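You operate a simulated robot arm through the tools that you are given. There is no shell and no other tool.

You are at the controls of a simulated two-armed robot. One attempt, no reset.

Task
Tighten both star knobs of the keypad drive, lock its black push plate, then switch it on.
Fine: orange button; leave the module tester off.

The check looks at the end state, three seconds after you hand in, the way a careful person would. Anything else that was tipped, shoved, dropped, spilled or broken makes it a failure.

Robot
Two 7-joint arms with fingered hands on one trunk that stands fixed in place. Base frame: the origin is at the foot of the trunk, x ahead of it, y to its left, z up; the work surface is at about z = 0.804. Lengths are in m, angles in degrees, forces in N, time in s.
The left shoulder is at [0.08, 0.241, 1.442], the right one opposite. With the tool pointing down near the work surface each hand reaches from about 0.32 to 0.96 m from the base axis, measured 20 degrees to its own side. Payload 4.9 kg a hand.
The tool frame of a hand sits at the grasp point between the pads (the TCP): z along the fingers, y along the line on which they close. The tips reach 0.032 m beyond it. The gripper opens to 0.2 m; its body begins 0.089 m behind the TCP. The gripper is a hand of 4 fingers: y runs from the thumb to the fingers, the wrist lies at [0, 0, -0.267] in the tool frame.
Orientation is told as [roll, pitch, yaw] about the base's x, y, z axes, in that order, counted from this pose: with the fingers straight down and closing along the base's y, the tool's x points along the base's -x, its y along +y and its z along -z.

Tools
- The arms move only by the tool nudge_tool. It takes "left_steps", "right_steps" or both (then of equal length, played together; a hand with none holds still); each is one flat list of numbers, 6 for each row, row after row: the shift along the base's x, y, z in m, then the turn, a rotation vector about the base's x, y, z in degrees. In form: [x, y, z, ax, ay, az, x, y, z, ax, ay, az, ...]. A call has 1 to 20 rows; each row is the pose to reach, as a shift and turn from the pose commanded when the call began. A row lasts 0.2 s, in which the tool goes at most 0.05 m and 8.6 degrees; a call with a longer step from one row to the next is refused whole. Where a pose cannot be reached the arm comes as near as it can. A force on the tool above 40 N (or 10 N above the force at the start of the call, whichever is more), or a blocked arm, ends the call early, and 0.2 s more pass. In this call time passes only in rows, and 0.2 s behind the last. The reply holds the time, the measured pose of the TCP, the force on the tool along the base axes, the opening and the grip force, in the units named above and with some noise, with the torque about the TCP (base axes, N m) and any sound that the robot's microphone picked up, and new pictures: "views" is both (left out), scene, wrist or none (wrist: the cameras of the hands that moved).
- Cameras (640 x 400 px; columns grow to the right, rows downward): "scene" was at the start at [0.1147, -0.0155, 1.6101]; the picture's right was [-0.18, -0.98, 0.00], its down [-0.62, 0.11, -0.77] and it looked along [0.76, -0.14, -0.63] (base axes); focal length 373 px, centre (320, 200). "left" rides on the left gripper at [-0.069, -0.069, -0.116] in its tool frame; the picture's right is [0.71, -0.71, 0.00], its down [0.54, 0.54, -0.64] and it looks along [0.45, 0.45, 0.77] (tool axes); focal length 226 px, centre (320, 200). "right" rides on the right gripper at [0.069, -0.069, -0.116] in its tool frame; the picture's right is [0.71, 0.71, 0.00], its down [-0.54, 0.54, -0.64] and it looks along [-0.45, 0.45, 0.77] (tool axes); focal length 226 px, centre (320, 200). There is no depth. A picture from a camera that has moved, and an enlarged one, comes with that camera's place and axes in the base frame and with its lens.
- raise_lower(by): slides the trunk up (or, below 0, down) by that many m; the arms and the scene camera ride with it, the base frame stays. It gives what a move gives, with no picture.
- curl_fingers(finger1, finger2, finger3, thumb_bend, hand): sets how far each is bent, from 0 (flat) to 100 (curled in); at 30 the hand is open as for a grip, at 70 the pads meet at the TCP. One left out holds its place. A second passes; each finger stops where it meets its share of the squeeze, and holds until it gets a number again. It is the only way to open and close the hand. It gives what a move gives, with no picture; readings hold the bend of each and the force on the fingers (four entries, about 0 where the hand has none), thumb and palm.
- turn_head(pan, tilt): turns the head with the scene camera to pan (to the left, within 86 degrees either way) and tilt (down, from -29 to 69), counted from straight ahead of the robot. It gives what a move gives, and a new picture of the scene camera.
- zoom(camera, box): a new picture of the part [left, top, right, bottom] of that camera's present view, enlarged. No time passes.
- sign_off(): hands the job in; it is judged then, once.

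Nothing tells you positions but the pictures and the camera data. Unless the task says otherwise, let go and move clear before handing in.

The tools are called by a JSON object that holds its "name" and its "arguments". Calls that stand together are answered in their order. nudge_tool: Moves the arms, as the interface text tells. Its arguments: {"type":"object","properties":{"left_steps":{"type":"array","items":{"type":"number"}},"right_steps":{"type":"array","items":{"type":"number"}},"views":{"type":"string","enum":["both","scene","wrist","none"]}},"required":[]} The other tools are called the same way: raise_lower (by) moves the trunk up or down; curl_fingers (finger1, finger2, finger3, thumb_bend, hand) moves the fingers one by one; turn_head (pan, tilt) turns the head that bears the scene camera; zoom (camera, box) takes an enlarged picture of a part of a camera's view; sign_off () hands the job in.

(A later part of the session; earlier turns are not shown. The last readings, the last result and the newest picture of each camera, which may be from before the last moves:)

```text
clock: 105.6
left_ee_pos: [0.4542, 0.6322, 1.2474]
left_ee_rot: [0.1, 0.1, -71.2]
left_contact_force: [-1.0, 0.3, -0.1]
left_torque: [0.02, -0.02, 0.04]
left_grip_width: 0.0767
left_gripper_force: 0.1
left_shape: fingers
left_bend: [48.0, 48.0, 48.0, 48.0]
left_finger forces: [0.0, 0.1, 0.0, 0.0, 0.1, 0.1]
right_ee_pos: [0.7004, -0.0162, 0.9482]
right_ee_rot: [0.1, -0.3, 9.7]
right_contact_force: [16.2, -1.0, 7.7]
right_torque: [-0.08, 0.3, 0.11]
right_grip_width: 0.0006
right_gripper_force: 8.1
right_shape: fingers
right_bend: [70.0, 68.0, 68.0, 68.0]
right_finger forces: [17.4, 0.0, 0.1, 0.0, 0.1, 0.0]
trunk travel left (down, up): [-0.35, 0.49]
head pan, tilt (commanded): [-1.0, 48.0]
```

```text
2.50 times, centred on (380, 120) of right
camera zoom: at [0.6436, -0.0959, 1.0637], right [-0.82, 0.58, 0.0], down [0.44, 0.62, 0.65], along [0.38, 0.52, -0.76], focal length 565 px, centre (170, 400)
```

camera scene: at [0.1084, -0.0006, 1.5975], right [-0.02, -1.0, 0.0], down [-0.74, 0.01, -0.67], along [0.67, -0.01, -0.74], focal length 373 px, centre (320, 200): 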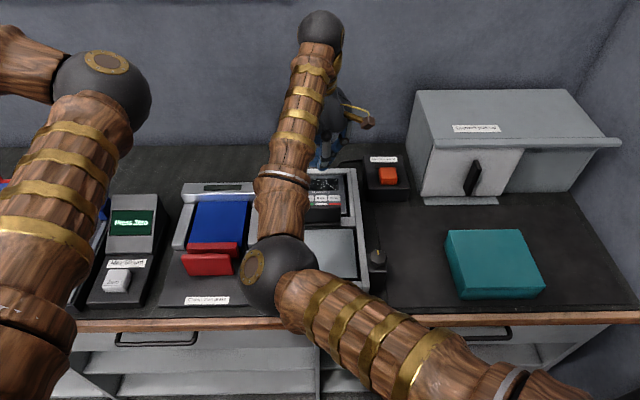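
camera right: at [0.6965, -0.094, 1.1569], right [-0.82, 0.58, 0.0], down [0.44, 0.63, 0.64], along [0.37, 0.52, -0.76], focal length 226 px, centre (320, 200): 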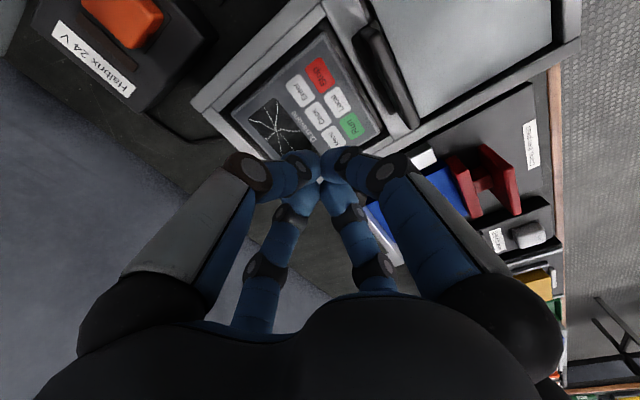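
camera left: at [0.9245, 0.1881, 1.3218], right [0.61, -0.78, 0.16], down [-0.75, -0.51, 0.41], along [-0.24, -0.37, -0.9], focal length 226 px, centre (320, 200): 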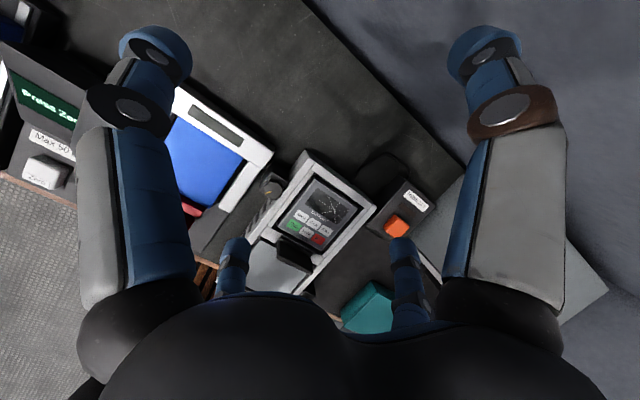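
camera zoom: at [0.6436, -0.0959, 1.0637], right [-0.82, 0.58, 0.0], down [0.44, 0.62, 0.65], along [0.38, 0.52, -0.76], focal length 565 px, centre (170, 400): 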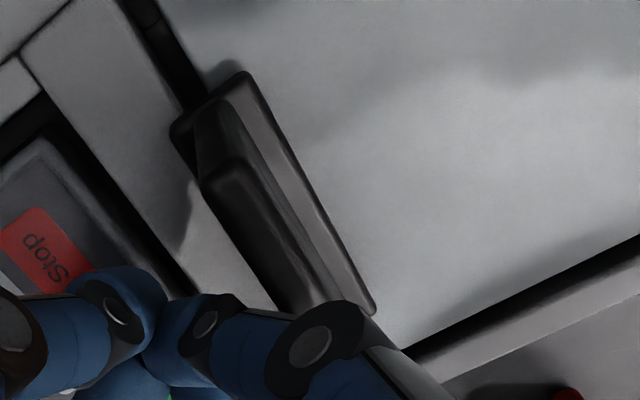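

The slider reached a stop after about 23 mm (16 N now), with its foot well over the grey panel's edge. I'll press a little more firmly to make sure it is fully home.

{"name": "nudge_tool", "arguments": {"right_steps": [-0.003, 0, 0, 0, 0, 0, -0.006, 0, 0, 0, 0, 0], "views": "none"}}

{"name": "zoom", "arguments": {"camera": "right", "box": [280, 40, 480, 200]}}

```text
clock: 106.2
left_ee_pos: [0.4528, 0.6317, 1.2473]
left_ee_rot: [0.0, 0.1, -71.1]
left_contact_force: [0.4, 0.4, -0.1]
left_torque: [-0.01, -0.02, -0.01]
left_grip_width: 0.0768
left_gripper_force: 0.2
left_shape: fingers
left_bend: [48.0, 48.0, 48.0, 48.0]
left_finger forces: [0.0, 0.0, 0.0, 0.0, 0.1, 0.0]
right_ee_pos: [0.6935, -0.0148, 0.9491]
right_ee_rot: [0.0, -0.2, 9.8]
right_contact_force: [12.8, -1.0, 4.8]
right_torque: [-0.01, 0.16, 0.08]
right_grip_width: 0.0034
right_gripper_force: 6.9
right_shape: fingers
right_bend: [71.0, 68.0, 67.0, 68.0]
right_finger forces: [13.0, 0.0, 0.0, 0.0, 0.0, 0.1]
trunk travel left (down, up): [-0.35, 0.49]
head pan, tilt (commanded): [-1.0, 48.0]
```

```text
2.50 times, centred on (380, 120) of right
camera zoom: at [0.6364, -0.0957, 1.064], right [-0.82, 0.58, 0.0], down [0.44, 0.62, 0.65], along [0.37, 0.53, -0.76], focal length 565 px, centre (170, 400)
```

zoom: 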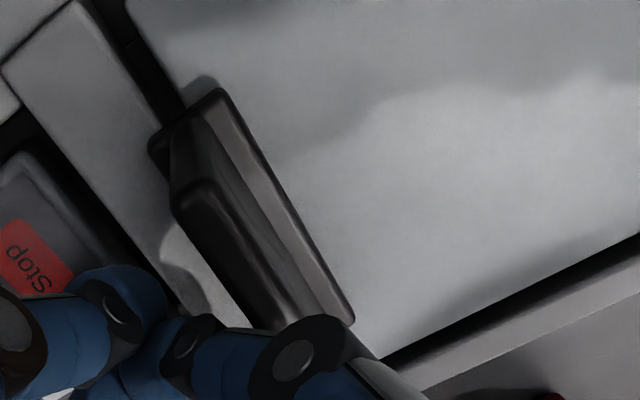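

The slider holds at the same spot while one finger just flexed, so I can't yet tell a stop from a detent. I'll re-orient the hand by −45° so two digits push together, and press more firmly.

{"name": "nudge_tool", "arguments": {"right_steps": [0.02, 0, 0.0, 0, 0, 0, 0.05, 0, 0.02, 0, 0, -6, 0.05, 0, 0.03, 0, 0, -13, 0.05, 0, 0.03, 0, 0, -20, 0.05, 0, 0.03, 0, 0, -27, 0.05, 0, 0.03, 0, 0, -34, 0.05, 0, 0.03, 0, 0, -41, 0.05, 0, 0.01, 0, 0, -45, 0.05, 0, -0.001, 0, 0, -45], "views": "both"}}

{"name": "zoom", "arguments": {"camera": "right", "box": [280, 0, 480, 140]}}

```text
clock: 108.2
left_ee_pos: [0.4519, 0.6297, 1.2485]
left_ee_rot: [0.1, 0.0, -71.2]
left_contact_force: [-0.5, 0.2, -0.4]
left_torque: [-0.02, 0.0, 0.03]
left_grip_width: 0.0769
left_gripper_force: 0.0
left_shape: fingers
left_bend: [48.0, 48.0, 48.0, 48.0]
left_finger forces: [0.1, 0.1, 0.0, 0.1, 0.0, 0.0]
right_ee_pos: [0.7429, -0.0154, 0.9478]
right_ee_rot: [0.0, -0.3, -35.3]
right_contact_force: [0.4, -0.3, 0.4]
right_torque: [0.04, 0.0, 0.0]
right_grip_width: 0.0032
right_gripper_force: 0.1
right_shape: fingers
right_bend: [69.0, 68.0, 69.0, 69.0]
right_finger forces: [0.0, 0.0, 0.0, 0.0, 0.0, 0.0]
trunk travel left (down, up): [-0.35, 0.49]
head pan, tilt (commanded): [-1.0, 48.0]
camera scene: at [0.1094, -0.0014, 1.5976], right [-0.02, -1.0, 0.0], down [-0.74, 0.01, -0.67], along [0.67, -0.01, -0.74], focal length 373 px, centre (320, 200)
camera right: at [0.6467, -0.0316, 1.0628], right [-0.17, 0.99, 0.0], down [0.75, 0.13, 0.65], along [0.64, 0.11, -0.76], focal length 226 px, centre (320, 200)
```

scene: 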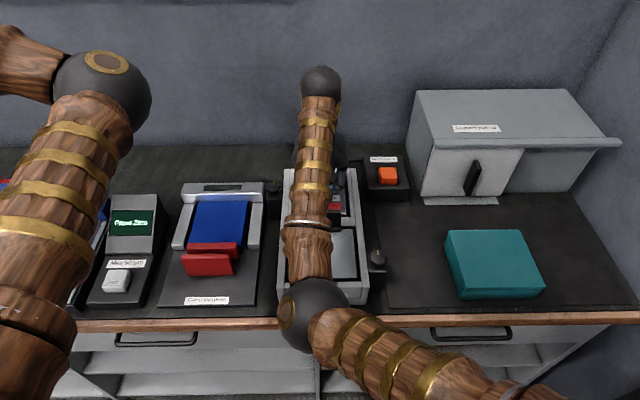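
right: 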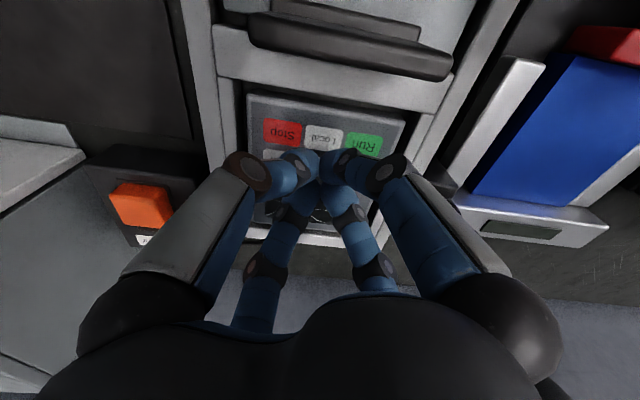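

```text
2.86 times, centred on (380, 70) of right
camera zoom: at [0.6467, -0.0316, 1.0628], right [-0.17, 0.99, 0.0], down [0.75, 0.13, 0.65], along [0.64, 0.11, -0.76], focal length 646 px, centre (149, 571)
```

zoom: 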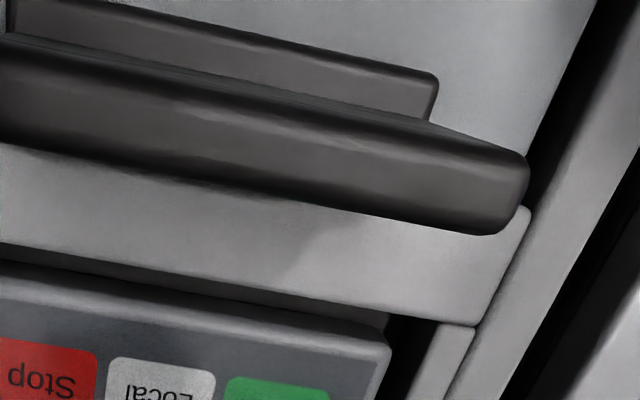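

{"name": "nudge_tool", "arguments": {"right_steps": [-0.015, 0, 0, 0, 0, 0, -0.03, 0, 0, 0, 0, 0, -0.04, 0, 0, 0, 0, 0, -0.045, 0, 0, 0, 0, 0], "views": "none"}}

{"name": "zoom", "arguments": {"camera": "right", "box": [220, 0, 480, 180]}}

```text
clock: 109.2
left_ee_pos: [0.4527, 0.6308, 1.2475]
left_ee_rot: [0.1, 0.1, -71.0]
left_contact_force: [-0.7, -0.2, -0.3]
left_torque: [0.0, -0.01, 0.02]
left_grip_width: 0.0768
left_gripper_force: 0.1
left_shape: fingers
left_bend: [48.0, 48.0, 48.0, 48.0]
left_finger forces: [0.1, 0.1, 0.0, 0.0, 0.0, 0.0]
right_ee_pos: [0.7004, -0.0151, 0.9475]
right_ee_rot: [0.0, -0.3, -35.4]
right_contact_force: [8.5, 0.4, 2.3]
right_torque: [0.07, 0.11, -0.2]
right_grip_width: 0.0031
right_gripper_force: 4.3
right_shape: fingers
right_bend: [70.0, 68.0, 69.0, 69.0]
right_finger forces: [8.2, 0.0, 0.0, 0.0, 0.0, 0.0]
trunk travel left (down, up): [-0.35, 0.49]
head pan, tilt (commanded): [-1.0, 48.0]
```

```text
2.22 times, centred on (350, 90) of right
camera zoom: at [0.6038, -0.0307, 1.0625], right [-0.17, 0.99, 0.0], down [0.75, 0.13, 0.65], along [0.64, 0.11, -0.76], focal length 502 px, centre (253, 444)
```

zoom: 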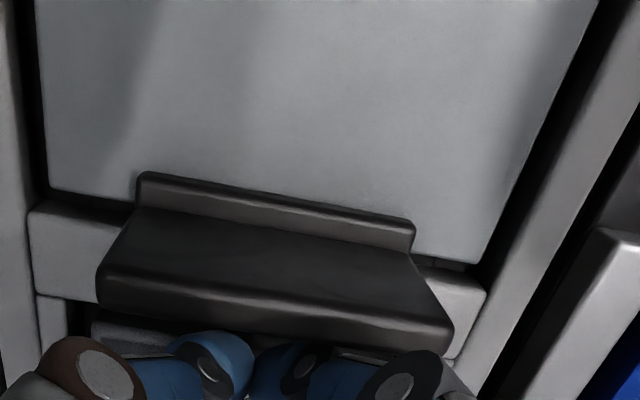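

{"name": "nudge_tool", "arguments": {"right_steps": [-0.003, 0, 0, 0, 0, 0, -0.006, 0, 0, 0, 0, 0, -0.009, 0, 0, 0, 0, 0], "views": "none"}}

{"name": "zoom", "arguments": {"camera": "right", "box": [220, 0, 480, 180]}}

```text
clock: 110.0
left_ee_pos: [0.4541, 0.6319, 1.2473]
left_ee_rot: [0.0, 0.1, -71.1]
left_contact_force: [0.1, -1.0, 1.0]
left_torque: [0.03, 0.02, -0.01]
left_grip_width: 0.0768
left_gripper_force: 0.1
left_shape: fingers
left_bend: [48.0, 48.0, 48.0, 48.0]
left_finger forces: [0.0, 0.1, 0.1, 0.0, 0.0, 0.0]
right_ee_pos: [0.6921, -0.0149, 0.9478]
right_ee_rot: [0.0, -0.4, -35.2]
right_contact_force: [21.4, 1.6, 8.6]
right_torque: [0.17, 0.3, -0.47]
right_grip_width: 0.0051
right_gripper_force: 11.5
right_shape: fingers
right_bend: [71.0, 67.0, 68.0, 69.0]
right_finger forces: [22.4, 0.0, 0.0, 0.1, 0.6, 0.0]
trunk travel left (down, up): [-0.35, 0.49]
head pan, tilt (commanded): [-1.0, 48.0]
```

```text
2.22 times, centred on (350, 90) of right
camera zoom: at [0.596, -0.0311, 1.0626], right [-0.17, 0.99, 0.0], down [0.75, 0.13, 0.65], along [0.64, 0.11, -0.76], focal length 502 px, centre (253, 444)
```

zoom: 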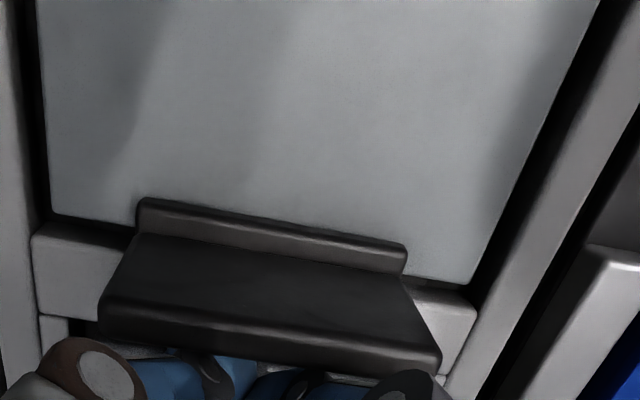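

The slider is at a firm stop (22 N, no further motion), with its foot overlapping the grey panel. I'll test gently from the robot side whether it is held there or slides back freely.

{"name": "nudge_tool", "arguments": {"right_steps": [0.015, 0, 0.005, 0, 0, 0, 0.02, 0, 0.04, 0, 0, 0, 0.0, 0, 0.07, 0, 0, 0, -0.04, 0, 0.075, 0, 0, 0, -0.08, 0, 0.075, 0, 0, 0, -0.115, 0, 0.06, 0, 0, 0, -0.115, 0, 0.02, 0, 0, 0, -0.115, 0, 0.0, 0, 0, 0], "views": "both"}}

```text
clock: 111.8
left_ee_pos: [0.4529, 0.6315, 1.2487]
left_ee_rot: [0.1, 0.2, -71.2]
left_contact_force: [0.1, 0.3, -0.6]
left_torque: [0.01, -0.02, 0.0]
left_grip_width: 0.0767
left_gripper_force: 0.0
left_shape: fingers
left_bend: [48.0, 48.0, 48.0, 48.0]
left_finger forces: [0.0, 0.0, 0.0, 0.0, 0.0, 0.0]
right_ee_pos: [0.5733, -0.0155, 0.9461]
right_ee_rot: [-0.1, -0.3, -35.4]
right_contact_force: [-0.8, 0.6, 0.6]
right_torque: [-0.02, 0.06, 0.03]
right_grip_width: 0.0031
right_gripper_force: 0.0
right_shape: fingers
right_bend: [69.0, 68.0, 69.0, 69.0]
right_finger forces: [0.0, 0.1, 0.0, 0.0, 0.0, 0.1]
trunk travel left (down, up): [-0.35, 0.49]
head pan, tilt (commanded): [-1.0, 48.0]
camera scene: at [0.1094, -0.0011, 1.5976], right [-0.02, -1.0, 0.0], down [-0.74, 0.01, -0.67], along [0.67, -0.01, -0.74], focal length 373 px, centre (320, 200)
camera right: at [0.4767, -0.0328, 1.0613], right [-0.17, 0.99, 0.0], down [0.75, 0.13, 0.65], along [0.64, 0.11, -0.76], focal length 226 px, centre (320, 200)
```

scene: 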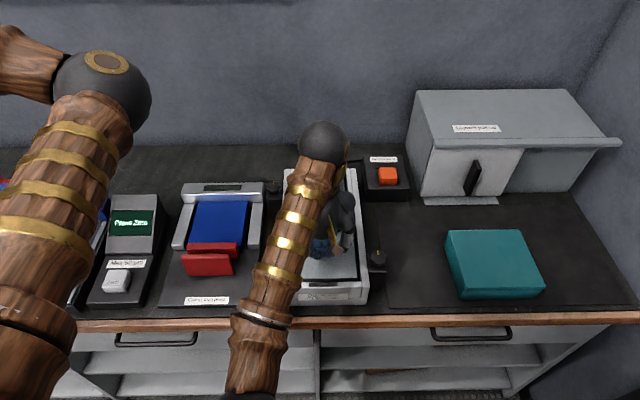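
right: 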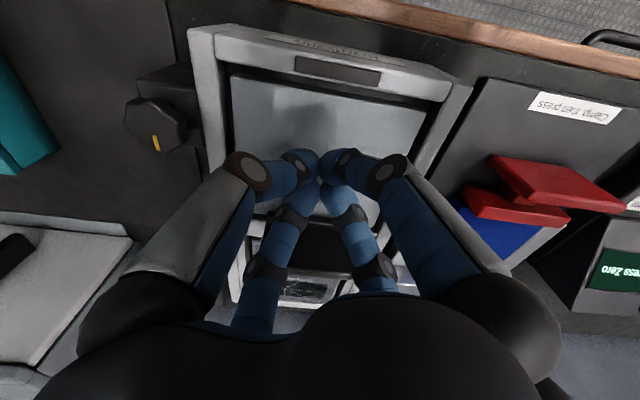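

{"name": "zoom", "arguments": {"camera": "right", "box": [200, 20, 480, 310]}}

{"name": "zoom", "arguments": {"camera": "scene", "box": [270, 160, 390, 260]}}

```text
1.38 times, centred on (340, 165) of right
camera zoom: at [0.4767, -0.0328, 1.0613], right [-0.17, 0.99, 0.0], down [0.75, 0.13, 0.65], along [0.64, 0.11, -0.76], focal length 312 px, centre (292, 248)
```

zoom: 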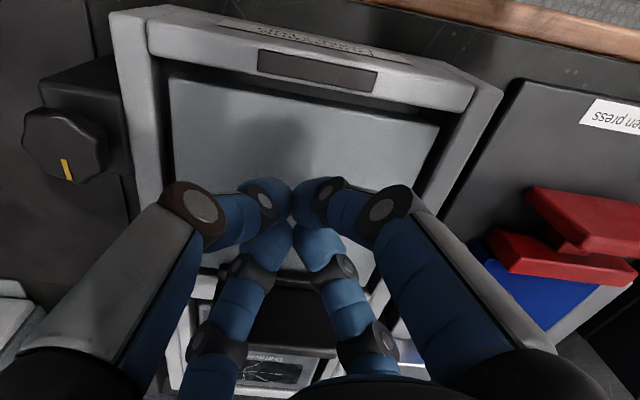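

```text
4.00 times, centred on (330, 210) of scene
camera zoom: at [0.1094, -0.0011, 1.5976], right [-0.02, -1.0, 0.0], down [-0.74, 0.01, -0.67], along [0.67, -0.01, -0.74], focal length 1490 px, centre (280, 160)
```

zoom: 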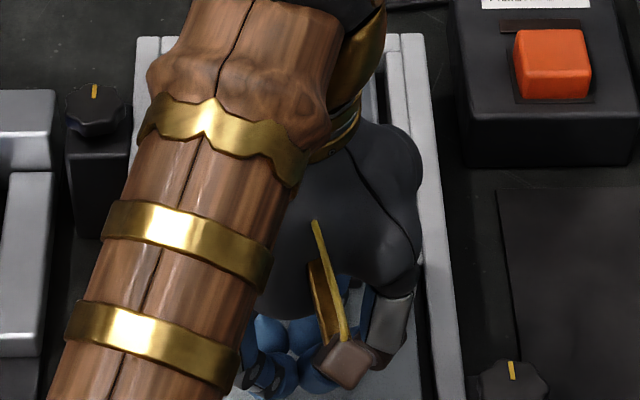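

{"name": "nudge_tool", "arguments": {"right_steps": [0.015, 0, 0, 0, 0, 0, 0.03, 0, 0, 0, 0, 0, 0.037, 0, 0, 0, 0, 0], "views": "none"}}

```text
clock: 112.6
left_ee_pos: [0.4523, 0.631, 1.2482]
left_ee_rot: [0.1, 0.1, -71.0]
left_contact_force: [-0.4, 0.2, -0.3]
left_torque: [0.0, -0.02, 0.0]
left_grip_width: 0.0769
left_gripper_force: 0.0
left_shape: fingers
left_bend: [48.0, 48.0, 48.0, 48.0]
left_finger forces: [0.0, 0.1, 0.0, 0.1, 0.1, 0.0]
right_ee_pos: [0.611, -0.0168, 0.9466]
right_ee_rot: [0.0, -0.3, -35.2]
right_contact_force: [-0.2, 0.2, 0.1]
right_torque: [-0.02, -0.03, 0.0]
right_grip_width: 0.0033
right_gripper_force: 1.0
right_shape: fingers
right_bend: [69.0, 68.0, 69.0, 69.0]
right_finger forces: [0.0, 0.0, 0.3, 0.0, 0.1, 0.1]
trunk travel left (down, up): [-0.35, 0.49]
head pan, tilt (commanded): [-1.0, 48.0]
```

{"name": "nudge_tool", "arguments": {"right_steps": [0.002, 0, 0, 0, 0, 0, 0.004, 0, 0, 0, 0, 0], "views": "none"}}

```text
clock: 113.2
left_ee_pos: [0.452, 0.631, 1.2469]
left_ee_rot: [0.1, 0.1, -71.1]
left_contact_force: [-0.2, 0.1, -0.3]
left_torque: [0.05, 0.02, 0.03]
left_grip_width: 0.0769
left_gripper_force: 0.1
left_shape: fingers
left_bend: [48.0, 48.0, 48.0, 48.0]
left_finger forces: [0.0, 0.2, 0.0, 0.1, 0.0, 0.0]
right_ee_pos: [0.615, -0.016, 0.9459]
right_ee_rot: [0.1, -0.3, -35.3]
right_contact_force: [-2.3, -0.7, 1.9]
right_torque: [-0.04, -0.08, -0.05]
right_grip_width: 0.0033
right_gripper_force: 0.8
right_shape: fingers
right_bend: [69.0, 68.0, 69.0, 69.0]
right_finger forces: [0.1, 0.0, 2.4, 0.0, 0.0, 0.1]
trunk travel left (down, up): [-0.35, 0.49]
head pan, tilt (commanded): [-1.0, 48.0]
```

{"name": "nudge_tool", "arguments": {"right_steps": [0.002, 0, 0, 0, 0, 0, 0.004, 0, 0, 0, 0, 0], "views": "none"}}

{"name": "zoom", "arguments": {"camera": "right", "box": [200, 20, 480, 310]}}

```text
clock: 113.8
left_ee_pos: [0.4521, 0.6301, 1.2486]
left_ee_rot: [0.1, 0.1, -71.0]
left_contact_force: [0.1, 0.7, 0.5]
left_torque: [-0.02, 0.02, -0.03]
left_grip_width: 0.0768
left_gripper_force: 0.0
left_shape: fingers
left_bend: [48.0, 48.0, 48.0, 48.0]
left_finger forces: [0.1, 0.0, 0.0, 0.0, 0.0, 0.1]
right_ee_pos: [0.6185, -0.0149, 0.9481]
right_ee_rot: [0.0, -0.3, -35.3]
right_contact_force: [-1.1, -0.3, 0.2]
right_torque: [-0.02, 0.01, -0.08]
right_grip_width: 0.0034
right_gripper_force: 0.9
right_shape: fingers
right_bend: [69.0, 68.0, 69.0, 69.0]
right_finger forces: [0.0, 0.0, 1.8, 0.0, 0.0, 0.0]
trunk travel left (down, up): [-0.35, 0.49]
head pan, tilt (commanded): [-1.0, 48.0]
```

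```text
1.38 times, centred on (340, 165) of right
camera zoom: at [0.5227, -0.0317, 1.0624], right [-0.17, 0.99, 0.0], down [0.75, 0.13, 0.65], along [0.64, 0.11, -0.76], focal length 312 px, centre (292, 248)
```

zoom: 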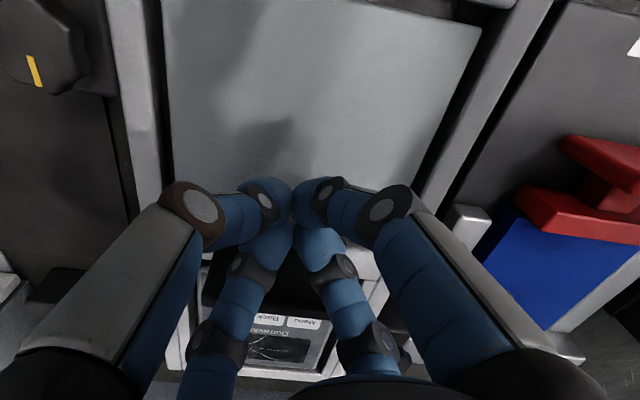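

The slider moves back freely at ~1–2 N, so neither direction had a latch yet; its stop toward the robot (over the panel) may need a firmer push to snap. I'll go back behind the plate with two digits squared to it (yaw −45°) and push harder.

{"name": "nudge_tool", "arguments": {"right_steps": [-0.02, 0, 0.01, 0, 0, 0, -0.02, 0, 0.05, 0, 0, -3, 0.01, 0, 0.08, 0, 0, -6, 0.05, 0, 0.08, 0, 0, -9.7, 0.09, 0, 0.08, 0, 0, -9.7, 0.13, 0, 0.07, 0, 0, -9.7, 0.13, 0, 0.03, 0, 0, -9.7, 0.13, 0, 0.0, 0, 0, -9.7], "views": "none"}}

{"name": "zoom", "arguments": {"camera": "right", "box": [220, 0, 480, 180]}}

```text
clock: 115.6
left_ee_pos: [0.452, 0.6305, 1.2482]
left_ee_rot: [0.1, 0.0, -71.1]
left_contact_force: [0.1, -0.1, -0.2]
left_torque: [0.02, 0.02, 0.02]
left_grip_width: 0.0768
left_gripper_force: 0.0
left_shape: fingers
left_bend: [48.0, 48.0, 48.0, 48.0]
left_finger forces: [0.1, 0.0, 0.0, 0.0, 0.0, 0.0]
right_ee_pos: [0.75, -0.0139, 0.9481]
right_ee_rot: [0.0, -0.1, -45.0]
right_contact_force: [0.6, -0.4, 0.0]
right_torque: [-0.02, 0.01, -0.02]
right_grip_width: 0.0031
right_gripper_force: 0.0
right_shape: fingers
right_bend: [69.0, 68.0, 69.0, 69.0]
right_finger forces: [0.0, 0.0, 0.0, 0.1, 0.0, 0.0]
trunk travel left (down, up): [-0.35, 0.49]
head pan, tilt (commanded): [-1.0, 48.0]
```

```text
2.22 times, centred on (350, 90) of right
camera zoom: at [0.6516, -0.015, 1.0627], right [0.0, 1.0, 0.0], down [0.76, 0.0, 0.65], along [0.65, 0.0, -0.76], focal length 502 px, centre (253, 444)
```

zoom: 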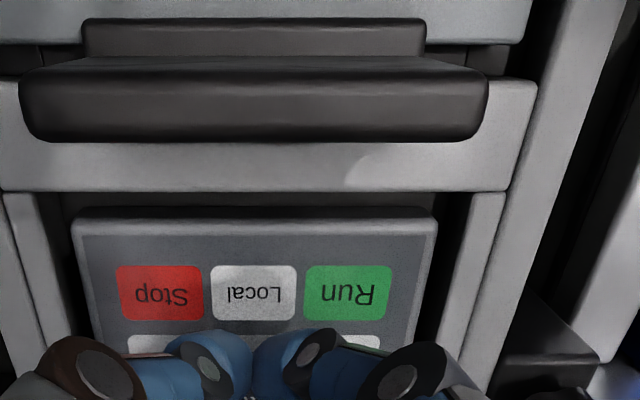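

{"name": "nudge_tool", "arguments": {"right_steps": [-0.02, 0, 0, 0, 0, 0, -0.035, 0, 0, 0, 0, 0, -0.045, 0, 0, 0, 0, 0, -0.05, 0, 0, 0, 0, 0], "views": "none"}}

{"name": "nudge_tool", "arguments": {"right_steps": [-0.003, 0, 0, 0, 0, 0, -0.006, 0, 0, 0, 0, 0], "views": "none"}}

{"name": "zoom", "arguments": {"camera": "right", "box": [220, 0, 480, 180]}}

```text
clock: 116.6
left_ee_pos: [0.4517, 0.6316, 1.2478]
left_ee_rot: [0.2, 0.2, -71.1]
left_contact_force: [-1.0, -0.1, -0.5]
left_torque: [0.02, 0.03, 0.0]
left_grip_width: 0.0769
left_gripper_force: 0.1
left_shape: fingers
left_bend: [48.0, 48.0, 48.0, 48.0]
left_finger forces: [0.0, 0.0, 0.0, 0.0, 0.1, 0.0]
right_ee_pos: [0.6981, -0.0162, 0.9468]
right_ee_rot: [0.0, -0.3, -45.0]
right_contact_force: [2.4, 1.7, -0.4]
right_torque: [0.01, 0.0, -0.05]
right_grip_width: 0.0034
right_gripper_force: 0.9
right_shape: fingers
right_bend: [69.0, 68.0, 69.0, 69.0]
right_finger forces: [2.0, 0.0, 0.0, 0.1, 0.1, 0.0]
trunk travel left (down, up): [-0.35, 0.49]
head pan, tilt (commanded): [-1.0, 48.0]
```

```text
clock: 117.2
left_ee_pos: [0.4543, 0.6315, 1.2475]
left_ee_rot: [0.1, 0.1, -71.1]
left_contact_force: [0.3, 0.1, -0.8]
left_torque: [0.0, 0.0, 0.0]
left_grip_width: 0.0768
left_gripper_force: 0.1
left_shape: fingers
left_bend: [48.0, 48.0, 48.0, 48.0]
left_finger forces: [0.0, 0.0, 0.0, 0.0, 0.0, 0.1]
right_ee_pos: [0.6946, -0.0153, 0.9471]
right_ee_rot: [0.1, -0.3, -45.1]
right_contact_force: [18.9, -1.7, 8.1]
right_torque: [0.0, 0.33, -0.02]
right_grip_width: 0.0027
right_gripper_force: 10.3
right_shape: fingers
right_bend: [70.0, 68.0, 69.0, 70.0]
right_finger forces: [10.9, 0.0, 0.0, 0.1, 9.4, 0.0]
trunk travel left (down, up): [-0.35, 0.49]
head pan, tilt (commanded): [-1.0, 48.0]
```

```text
2.22 times, centred on (350, 90) of right
camera zoom: at [0.5969, -0.0162, 1.063], right [0.0, 1.0, 0.0], down [0.76, 0.0, 0.65], along [0.65, 0.0, -0.76], focal length 502 px, centre (253, 444)
```

zoom: 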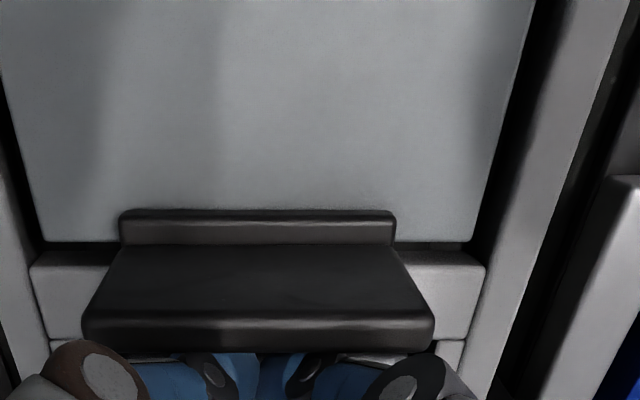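

{"name": "nudge_tool", "arguments": {"right_steps": [-0.003, 0, 0, 0, 0, 0, -0.006, 0, 0, 0, 0, 0, -0.009, 0, 0, 0, 0, 0], "views": "none"}}

{"name": "zoom", "arguments": {"camera": "right", "box": [220, 0, 480, 180]}}

```text
clock: 117.8
left_ee_pos: [0.4534, 0.6324, 1.2471]
left_ee_rot: [0.1, 0.1, -71.1]
left_contact_force: [-0.3, 0.4, 0.3]
left_torque: [0.02, -0.03, 0.04]
left_grip_width: 0.0767
left_gripper_force: 0.0
left_shape: fingers
left_bend: [48.0, 48.0, 48.0, 48.0]
left_finger forces: [0.0, 0.0, 0.0, 0.1, 0.0, 0.0]
right_ee_pos: [0.6926, -0.0163, 0.9501]
right_ee_rot: [0.4, -0.6, -45.2]
right_contact_force: [24.9, -2.3, 5.7]
right_torque: [-0.01, 0.17, 0.05]
right_grip_width: 0.002
right_gripper_force: 12.5
right_shape: fingers
right_bend: [70.0, 67.0, 69.0, 70.0]
right_finger forces: [11.2, 0.1, 0.1, 0.0, 13.4, 0.0]
trunk travel left (down, up): [-0.35, 0.49]
head pan, tilt (commanded): [-1.0, 48.0]
stopped in row 2 (right hand): the force on the tool passed its limit at 42 N (the readings are from after the stop); the commanded pose is now the measured one
```

```text
2.22 times, centred on (350, 90) of right
camera zoom: at [0.5938, -0.016, 1.0639], right [0.0, 1.0, 0.0], down [0.76, 0.0, 0.65], along [0.65, 0.0, -0.76], focal length 502 px, centre (253, 444)
```

zoom: 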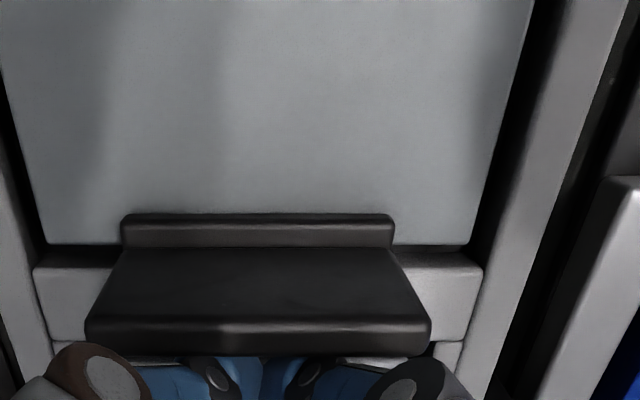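

Firm hard stop at 42 N with the foot overlapping the panel: the slider is fully home at the opposite end from where it started. I'll withdraw, lift, and look at the result and the orange button.

{"name": "nudge_tool", "arguments": {"right_steps": [0.015, 0, 0, 0, 0, 0, 0.03, 0, 0.01, 0, 0, 0, 0.04, 0, 0.05, 0, 0, 0, 0.05, -0.02, 0.09, 0, 0, 0, 0.06, -0.05, 0.12, 0, 0, 0, 0.07, -0.09, 0.14, 0, 0, 0, 0.08, -0.13, 0.14, 0, 0, 0], "views": "both"}}

{"name": "zoom", "arguments": {"camera": "scene", "box": [270, 150, 420, 260]}}

{"name": "zoom", "arguments": {"camera": "right", "box": [120, 40, 440, 240]}}

```text
clock: 119.4
left_ee_pos: [0.4539, 0.6296, 1.2477]
left_ee_rot: [0.2, 0.2, -71.1]
left_contact_force: [0.0, -0.7, 0.7]
left_torque: [0.06, 0.05, -0.02]
left_grip_width: 0.0769
left_gripper_force: 0.1
left_shape: fingers
left_bend: [48.0, 48.0, 48.0, 48.0]
left_finger forces: [0.1, 0.0, 0.0, 0.0, 0.0, 0.0]
right_ee_pos: [0.7719, -0.1457, 1.0871]
right_ee_rot: [0.3, -0.4, -45.1]
right_contact_force: [0.2, -0.1, 0.4]
right_torque: [0.02, 0.06, -0.03]
right_grip_width: 0.0032
right_gripper_force: 0.1
right_shape: fingers
right_bend: [69.0, 68.0, 69.0, 69.0]
right_finger forces: [0.1, 0.0, 0.0, 0.0, 0.0, 0.1]
trunk travel left (down, up): [-0.35, 0.49]
head pan, tilt (commanded): [-1.0, 48.0]
camera scene: at [0.1105, -0.0032, 1.5974], right [-0.02, -1.0, 0.0], down [-0.74, 0.01, -0.67], along [0.67, -0.01, -0.74], focal length 373 px, centre (320, 200)
camera right: at [0.6731, -0.1465, 1.2014], right [0.0, 1.0, 0.0], down [0.76, 0.0, 0.65], along [0.65, 0.0, -0.76], focal length 226 px, centre (320, 200)
```

scene: 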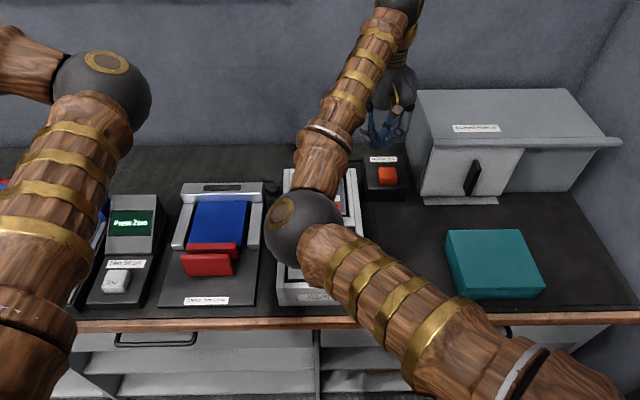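
right: 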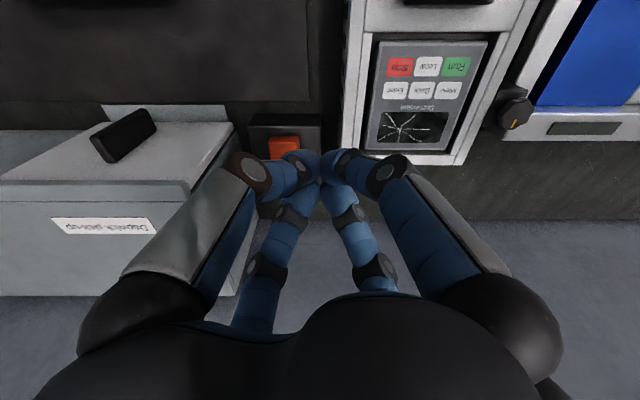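

```text
3.64 times, centred on (345, 205) of scene
camera zoom: at [0.1105, -0.0032, 1.5974], right [-0.02, -1.0, 0.0], down [-0.74, 0.01, -0.67], along [0.67, -0.01, -0.74], focal length 1355 px, centre (229, 182)
```

zoom: 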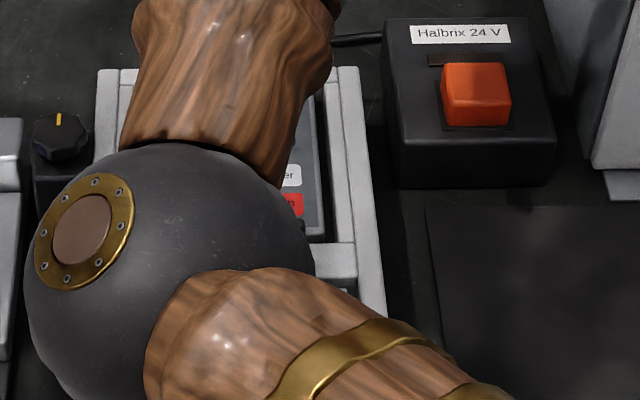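

```text
2.00 times, centred on (280, 140) of right
camera zoom: at [0.6731, -0.1465, 1.2014], right [0.0, 1.0, 0.0], down [0.76, 0.0, 0.65], along [0.65, 0.0, -0.76], focal length 452 px, centre (400, 320)
```

zoom: 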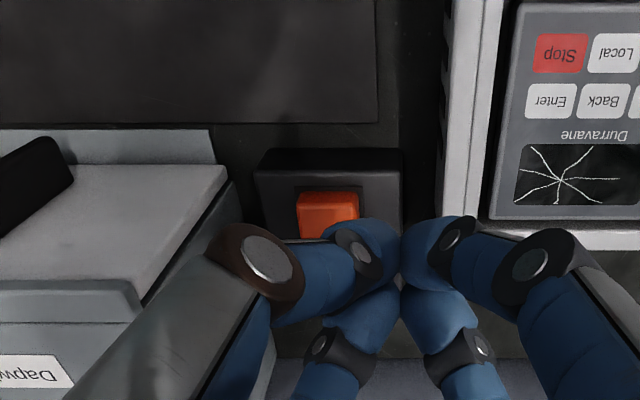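

The drive's plate now leaves the Stop/Run keys clear, and the orange button's top is at about (0.845, −0.201, 0.892). I'll bring the closed fingertips above it.

{"name": "nudge_tool", "arguments": {"right_steps": [0.03, -0.02, 0, 0, 0, 0, 0.06, -0.045, -0.01, 0, 0, 0, 0.073, -0.055, -0.04, 0, 0, 0, 0.073, -0.055, -0.08, 0, 0, 0, 0.073, -0.055, -0.12, 0, 0, 0], "views": "both"}}

{"name": "zoom", "arguments": {"camera": "scene", "box": [330, 120, 450, 210]}}

{"name": "zoom", "arguments": {"camera": "right", "box": [220, 80, 420, 240]}}

```text
clock: 120.6
left_ee_pos: [0.4545, 0.6296, 1.2474]
left_ee_rot: [0.1, 0.1, -71.1]
left_contact_force: [0.3, 0.4, 0.4]
left_torque: [0.02, 0.04, 0.0]
left_grip_width: 0.0768
left_gripper_force: 0.0
left_shape: fingers
left_bend: [48.0, 48.0, 48.0, 48.0]
left_finger forces: [0.0, 0.0, 0.0, 0.0, 0.1, 0.0]
right_ee_pos: [0.8459, -0.2015, 0.9662]
right_ee_rot: [0.3, -0.5, -45.1]
right_contact_force: [0.4, 0.5, 0.4]
right_torque: [-0.02, 0.04, -0.02]
right_grip_width: 0.0031
right_gripper_force: 0.0
right_shape: fingers
right_bend: [69.0, 68.0, 69.0, 69.0]
right_finger forces: [0.0, 0.0, 0.1, 0.1, 0.0, 0.0]
trunk travel left (down, up): [-0.35, 0.49]
head pan, tilt (commanded): [-1.0, 48.0]
camera scene: at [0.1104, -0.0026, 1.5976], right [-0.02, -1.0, 0.0], down [-0.74, 0.01, -0.67], along [0.67, -0.01, -0.74], focal length 373 px, centre (320, 200)
camera right: at [0.7459, -0.2009, 1.0817], right [0.0, 1.0, 0.0], down [0.76, 0.0, 0.65], along [0.65, 0.0, -0.76], focal length 226 px, centre (320, 200)
```

scene: 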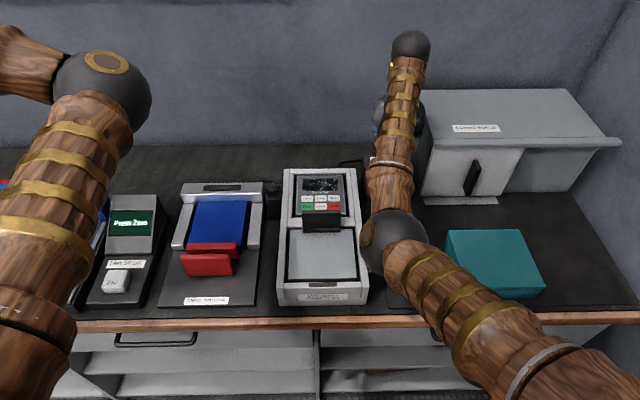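
right: 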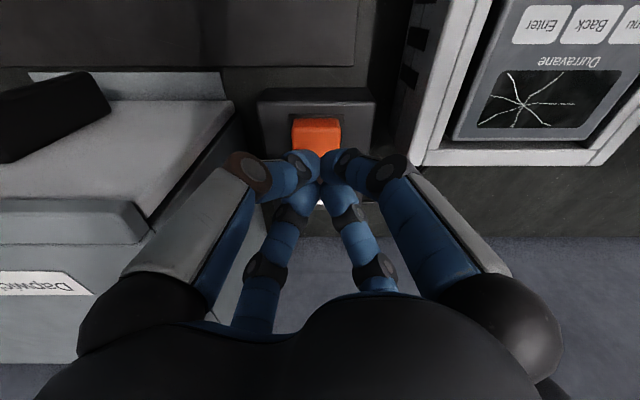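

```text
4.44 times, centred on (390, 165) of scene
camera zoom: at [0.1104, -0.0026, 1.5976], right [-0.02, -1.0, 0.0], down [-0.74, 0.01, -0.67], along [0.67, -0.01, -0.74], focal length 1656 px, centre (9, 356)
```

zoom: 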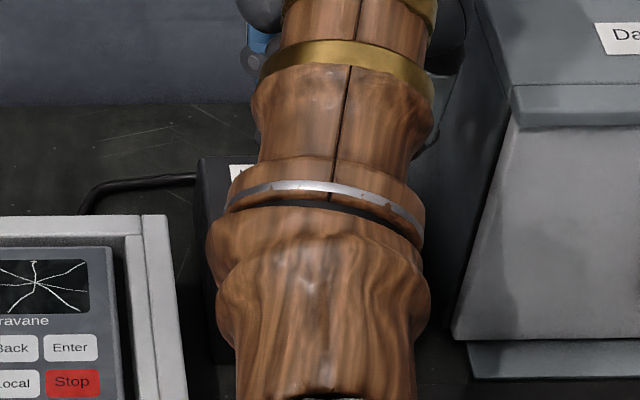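

```text
2.50 times, centred on (320, 160) of right
camera zoom: at [0.7459, -0.2009, 1.0817], right [0.0, 1.0, 0.0], down [0.76, 0.0, 0.65], along [0.65, 0.0, -0.76], focal length 565 px, centre (320, 300)
```

zoom: 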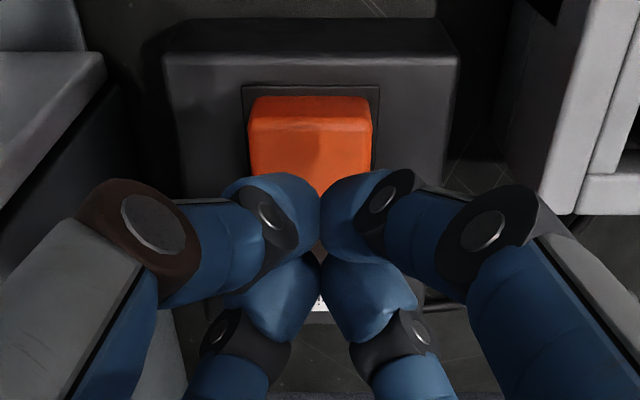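

The fingertips are over the button's centre (0.846, −0.204). I'll descend and press gently in small steps.

{"name": "nudge_tool", "arguments": {"right_steps": [0, -0.0025, -0.015, 0, 0, 0, 0, -0.0025, -0.028, 0, 0, 0, 0, -0.0025, -0.036, 0, 0, 0], "views": "none"}}

{"name": "zoom", "arguments": {"camera": "right", "box": [220, 80, 420, 240]}}

```text
clock: 121.4
left_ee_pos: [0.4522, 0.6304, 1.2481]
left_ee_rot: [0.1, 0.1, -71.1]
left_contact_force: [0.2, -0.2, 0.3]
left_torque: [0.0, -0.02, -0.01]
left_grip_width: 0.0768
left_gripper_force: 0.1
left_shape: fingers
left_bend: [48.0, 48.0, 48.0, 48.0]
left_finger forces: [0.0, 0.0, 0.0, 0.0, 0.1, 0.0]
right_ee_pos: [0.8442, -0.2038, 0.9316]
right_ee_rot: [0.2, -0.5, -45.0]
right_contact_force: [-0.1, -0.4, -0.4]
right_torque: [-0.01, 0.01, -0.01]
right_grip_width: 0.0031
right_gripper_force: 0.0
right_shape: fingers
right_bend: [69.0, 68.0, 69.0, 69.0]
right_finger forces: [0.1, 0.0, 0.1, 0.0, 0.1, 0.0]
trunk travel left (down, up): [-0.35, 0.49]
head pan, tilt (commanded): [-1.0, 48.0]
```

```text
2.50 times, centred on (320, 160) of right
camera zoom: at [0.7449, -0.203, 1.0464], right [0.0, 1.0, 0.0], down [0.76, 0.0, 0.65], along [0.65, 0.0, -0.76], focal length 565 px, centre (320, 300)
```

zoom: 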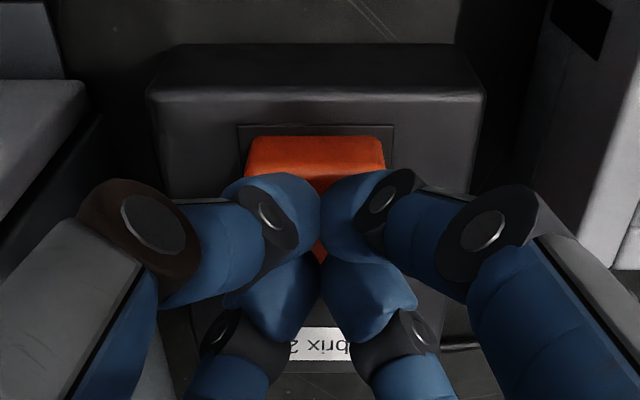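

{"name": "nudge_tool", "arguments": {"right_steps": [0, 0, -0.003, 0, 0, 0, 0, 0, -0.006, 0, 0, 0, 0, 0, -0.008, 0, 0, 0], "views": "none"}}

{"name": "zoom", "arguments": {"camera": "right", "box": [220, 80, 420, 240]}}

```text
clock: 122.2
left_ee_pos: [0.4518, 0.6312, 1.2477]
left_ee_rot: [0.2, 0.1, -71.1]
left_contact_force: [-0.8, 1.0, 0.6]
left_torque: [0.05, 0.01, 0.03]
left_grip_width: 0.0768
left_gripper_force: 0.1
left_shape: fingers
left_bend: [48.0, 48.0, 48.0, 48.0]
left_finger forces: [0.0, 0.0, 0.1, 0.0, 0.0, 0.0]
right_ee_pos: [0.8435, -0.2037, 0.9237]
right_ee_rot: [0.2, -0.5, -45.1]
right_contact_force: [0.2, 0.0, 0.2]
right_torque: [-0.03, -0.06, 0.01]
right_grip_width: 0.0032
right_gripper_force: 0.0
right_shape: fingers
right_bend: [69.0, 68.0, 69.0, 69.0]
right_finger forces: [0.0, 0.0, 0.0, 0.0, 0.1, 0.0]
trunk travel left (down, up): [-0.35, 0.49]
head pan, tilt (commanded): [-1.0, 48.0]
```

```text
2.50 times, centred on (320, 160) of right
camera zoom: at [0.7442, -0.2035, 1.0385], right [0.0, 1.0, 0.0], down [0.76, 0.0, 0.65], along [0.65, 0.0, -0.76], focal length 565 px, centre (320, 300)
```

zoom: 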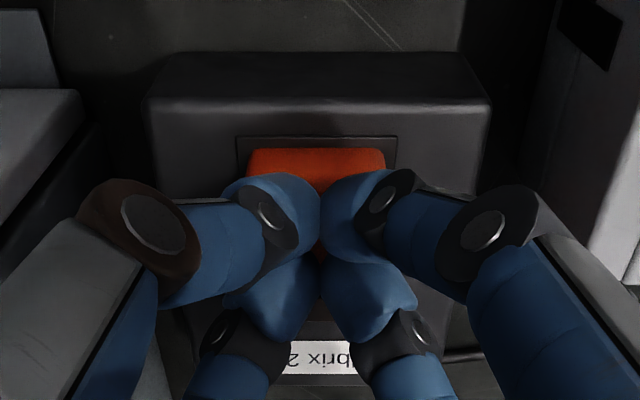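

{"name": "nudge_tool", "arguments": {"right_steps": [0, 0, -0.002, 0, 0, 0, 0, 0, -0.004, 0, 0, 0, 0, 0, -0.006, 0, 0, 0], "views": "none"}}

```text
clock: 123.0
left_ee_pos: [0.4524, 0.6301, 1.2476]
left_ee_rot: [0.1, 0.2, -71.1]
left_contact_force: [-0.4, 0.2, 0.5]
left_torque: [0.01, 0.01, -0.02]
left_grip_width: 0.0768
left_gripper_force: 0.0
left_shape: fingers
left_bend: [48.0, 48.0, 48.0, 48.0]
left_finger forces: [0.0, 0.0, 0.1, 0.0, 0.1, 0.1]
right_ee_pos: [0.8423, -0.2035, 0.9183]
right_ee_rot: [0.1, -0.5, -45.0]
right_contact_force: [0.0, -0.6, 0.2]
right_torque: [0.02, -0.01, 0.03]
right_grip_width: 0.0032
right_gripper_force: 0.0
right_shape: fingers
right_bend: [69.0, 68.0, 69.0, 69.0]
right_finger forces: [0.1, 0.0, 0.0, 0.0, 0.0, 0.0]
trunk travel left (down, up): [-0.35, 0.49]
head pan, tilt (commanded): [-1.0, 48.0]
```

{"name": "nudge_tool", "arguments": {"right_steps": [0, 0, -0.002, 0, 0, 0, 0, 0, -0.004, 0, 0, 0], "views": "none"}}

{"name": "zoom", "arguments": {"camera": "right", "box": [220, 80, 420, 240]}}

```text
clock: 123.6
left_ee_pos: [0.4518, 0.6306, 1.2481]
left_ee_rot: [0.2, 0.0, -71.1]
left_contact_force: [1.0, 0.1, 0.2]
left_torque: [0.0, 0.0, -0.02]
left_grip_width: 0.0769
left_gripper_force: 0.1
left_shape: fingers
left_bend: [48.0, 48.0, 48.0, 48.0]
left_finger forces: [0.0, 0.0, 0.1, 0.0, 0.1, 0.1]
right_ee_pos: [0.8421, -0.2035, 0.9154]
right_ee_rot: [0.2, -0.5, -45.1]
right_contact_force: [-0.5, 0.1, 0.4]
right_torque: [0.0, -0.01, 0.01]
right_grip_width: 0.0029
right_gripper_force: 0.0
right_shape: fingers
right_bend: [69.0, 68.0, 69.0, 69.0]
right_finger forces: [0.0, 0.0, 0.0, 0.0, 0.1, 0.0]
trunk travel left (down, up): [-0.35, 0.49]
head pan, tilt (commanded): [-1.0, 48.0]
```

```text
2.50 times, centred on (320, 160) of right
camera zoom: at [0.7443, -0.2036, 1.0296], right [0.0, 1.0, 0.0], down [0.76, 0.0, 0.65], along [0.65, 0.0, -0.76], focal length 565 px, centre (320, 300)
```

zoom: 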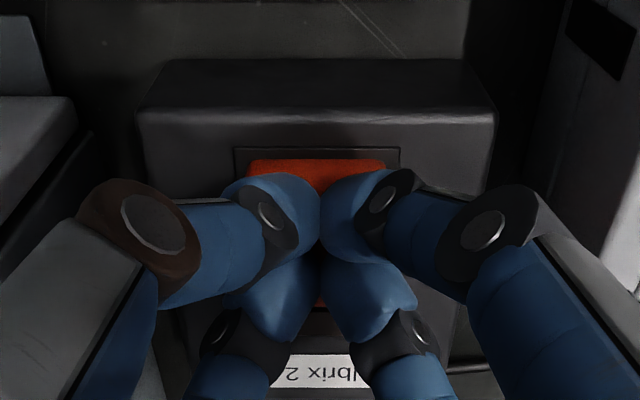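

{"name": "nudge_tool", "arguments": {"right_steps": [0.001, 0, -0.002, 0, 0, 0, 0.002, 0, -0.004, 0, 0, 0, 0.002, 0, -0.006, 0, 0, 0], "views": "none"}}

```text
clock: 124.4
left_ee_pos: [0.452, 0.631, 1.2465]
left_ee_rot: [0.2, 0.1, -71.1]
left_contact_force: [-0.3, -1.0, -0.1]
left_torque: [0.02, 0.03, 0.0]
left_grip_width: 0.077
left_gripper_force: 0.0
left_shape: fingers
left_bend: [48.0, 48.0, 48.0, 48.0]
left_finger forces: [0.0, 0.0, 0.0, 0.1, 0.0, 0.0]
right_ee_pos: [0.8455, -0.2036, 0.909]
right_ee_rot: [0.3, -0.6, -45.1]
right_contact_force: [-0.7, -0.5, 2.2]
right_torque: [-0.03, 0.01, 0.03]
right_grip_width: 0.0028
right_gripper_force: 1.5
right_shape: fingers
right_bend: [69.0, 69.0, 69.0, 69.0]
right_finger forces: [0.1, 2.0, 0.0, 0.1, 1.6, 0.0]
trunk travel left (down, up): [-0.35, 0.49]
head pan, tilt (commanded): [-1.0, 48.0]
```

Contact (≈2 N) with the button at TCP z≈0.909. I'll press in further a few millimetres.

{"name": "nudge_tool", "arguments": {"right_steps": [0, 0, -0.002, 0, 0, 0, 0, 0, -0.004, 0, 0, 0], "views": "none"}}

```text
clock: 125.0
left_ee_pos: [0.452, 0.6314, 1.2471]
left_ee_rot: [0.2, 0.0, -71.1]
left_contact_force: [-0.3, 0.0, -1.4]
left_torque: [0.04, 0.01, -0.02]
left_grip_width: 0.0768
left_gripper_force: 0.1
left_shape: fingers
left_bend: [48.0, 48.0, 48.0, 48.0]
left_finger forces: [0.0, 0.0, 0.0, 0.0, 0.0, 0.0]
right_ee_pos: [0.8443, -0.2036, 0.9065]
right_ee_rot: [0.1, -0.4, -45.0]
right_contact_force: [0.5, -0.1, 3.7]
right_torque: [0.01, 0.02, 0.03]
right_grip_width: 0.0026
right_gripper_force: 3.0
right_shape: fingers
right_bend: [69.0, 69.0, 69.0, 69.0]
right_finger forces: [0.0, 2.8, 1.9, 0.1, 1.9, 0.0]
trunk travel left (down, up): [-0.35, 0.49]
head pan, tilt (commanded): [-1.0, 48.0]
heard: click
```

The microphone picked up a click from the orange button. I'll lift straight off and check the drive for signs of power.

{"name": "nudge_tool", "arguments": {"right_steps": [0, 0, 0.02, 0, 0, 0, 0, 0, 0.06, 0, 0, 0, 0, 0, 0.1, 0, 0, 0, 0, 0, 0.14, 0, 0, 0], "views": "both"}}

{"name": "zoom", "arguments": {"camera": "scene", "box": [270, 150, 390, 310]}}

{"name": "zoom", "arguments": {"camera": "right", "box": [200, 40, 440, 220]}}

```text
clock: 126.0
left_ee_pos: [0.4516, 0.6322, 1.2477]
left_ee_rot: [0.3, 0.1, -71.1]
left_contact_force: [-0.8, 0.0, -0.2]
left_torque: [0.0, -0.04, -0.01]
left_grip_width: 0.0766
left_gripper_force: 0.0
left_shape: fingers
left_bend: [48.0, 48.0, 48.0, 48.0]
left_finger forces: [0.0, 0.0, 0.0, 0.0, 0.1, 0.0]
right_ee_pos: [0.8445, -0.2029, 1.0465]
right_ee_rot: [0.1, -0.4, -44.9]
right_contact_force: [-0.5, 0.2, -0.5]
right_torque: [0.01, 0.0, 0.02]
right_grip_width: 0.0031
right_gripper_force: 0.1
right_shape: fingers
right_bend: [69.0, 69.0, 69.0, 69.0]
right_finger forces: [0.0, 0.0, 0.1, 0.1, 0.0, 0.0]
trunk travel left (down, up): [-0.35, 0.49]
head pan, tilt (commanded): [-1.0, 48.0]
camera scene: at [0.1085, -0.0009, 1.5974], right [-0.02, -1.0, 0.0], down [-0.74, 0.01, -0.67], along [0.67, -0.01, -0.74], focal length 373 px, centre (320, 200)
camera right: at [0.7453, -0.203, 1.1616], right [0.0, 1.0, 0.0], down [0.76, 0.0, 0.65], along [0.65, 0.0, -0.76], focal length 226 px, centre (320, 200)
```

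scene: 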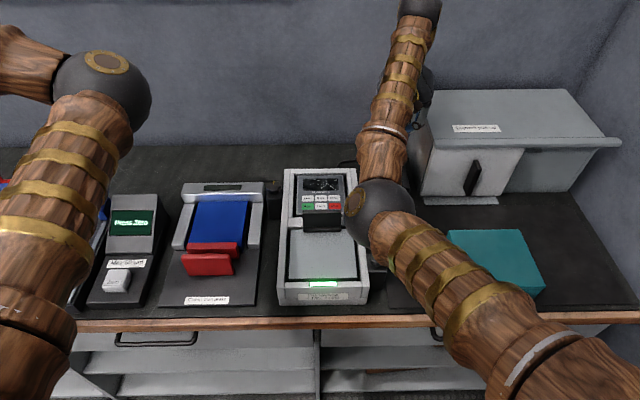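
right: 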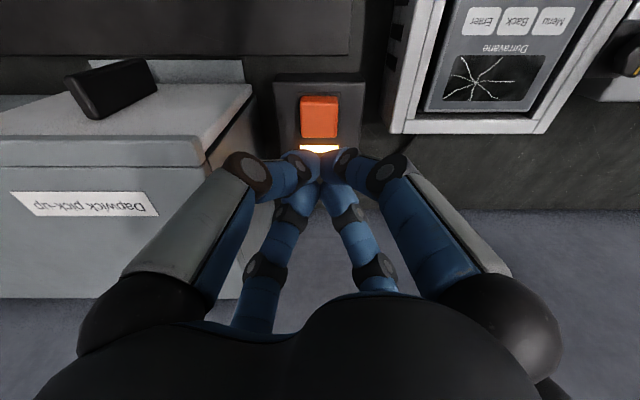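

```text
2.50 times, centred on (330, 230) of scene
camera zoom: at [0.1085, -0.0009, 1.5974], right [-0.02, -1.0, 0.0], down [-0.74, 0.01, -0.67], along [0.67, -0.01, -0.74], focal length 932 px, centre (295, 125)
```

zoom: 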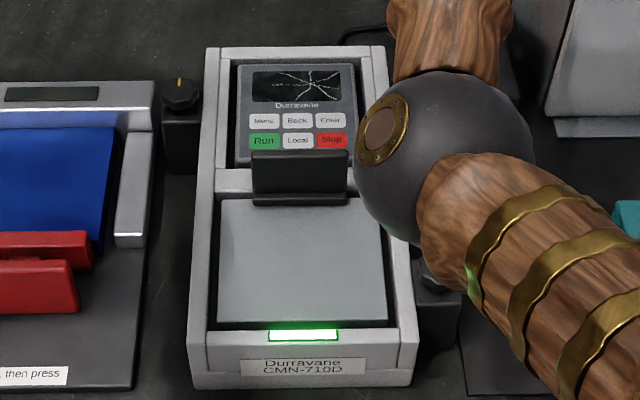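

```text
2.22 times, centred on (320, 130) of right
camera zoom: at [0.7453, -0.203, 1.1616], right [0.0, 1.0, 0.0], down [0.76, 0.0, 0.65], along [0.65, 0.0, -0.76], focal length 502 px, centre (320, 356)
```

zoom: 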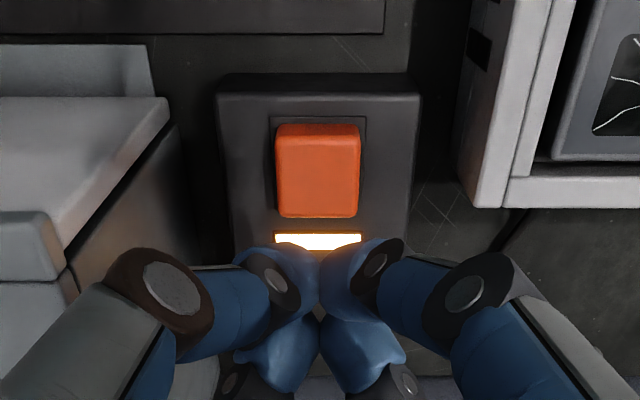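

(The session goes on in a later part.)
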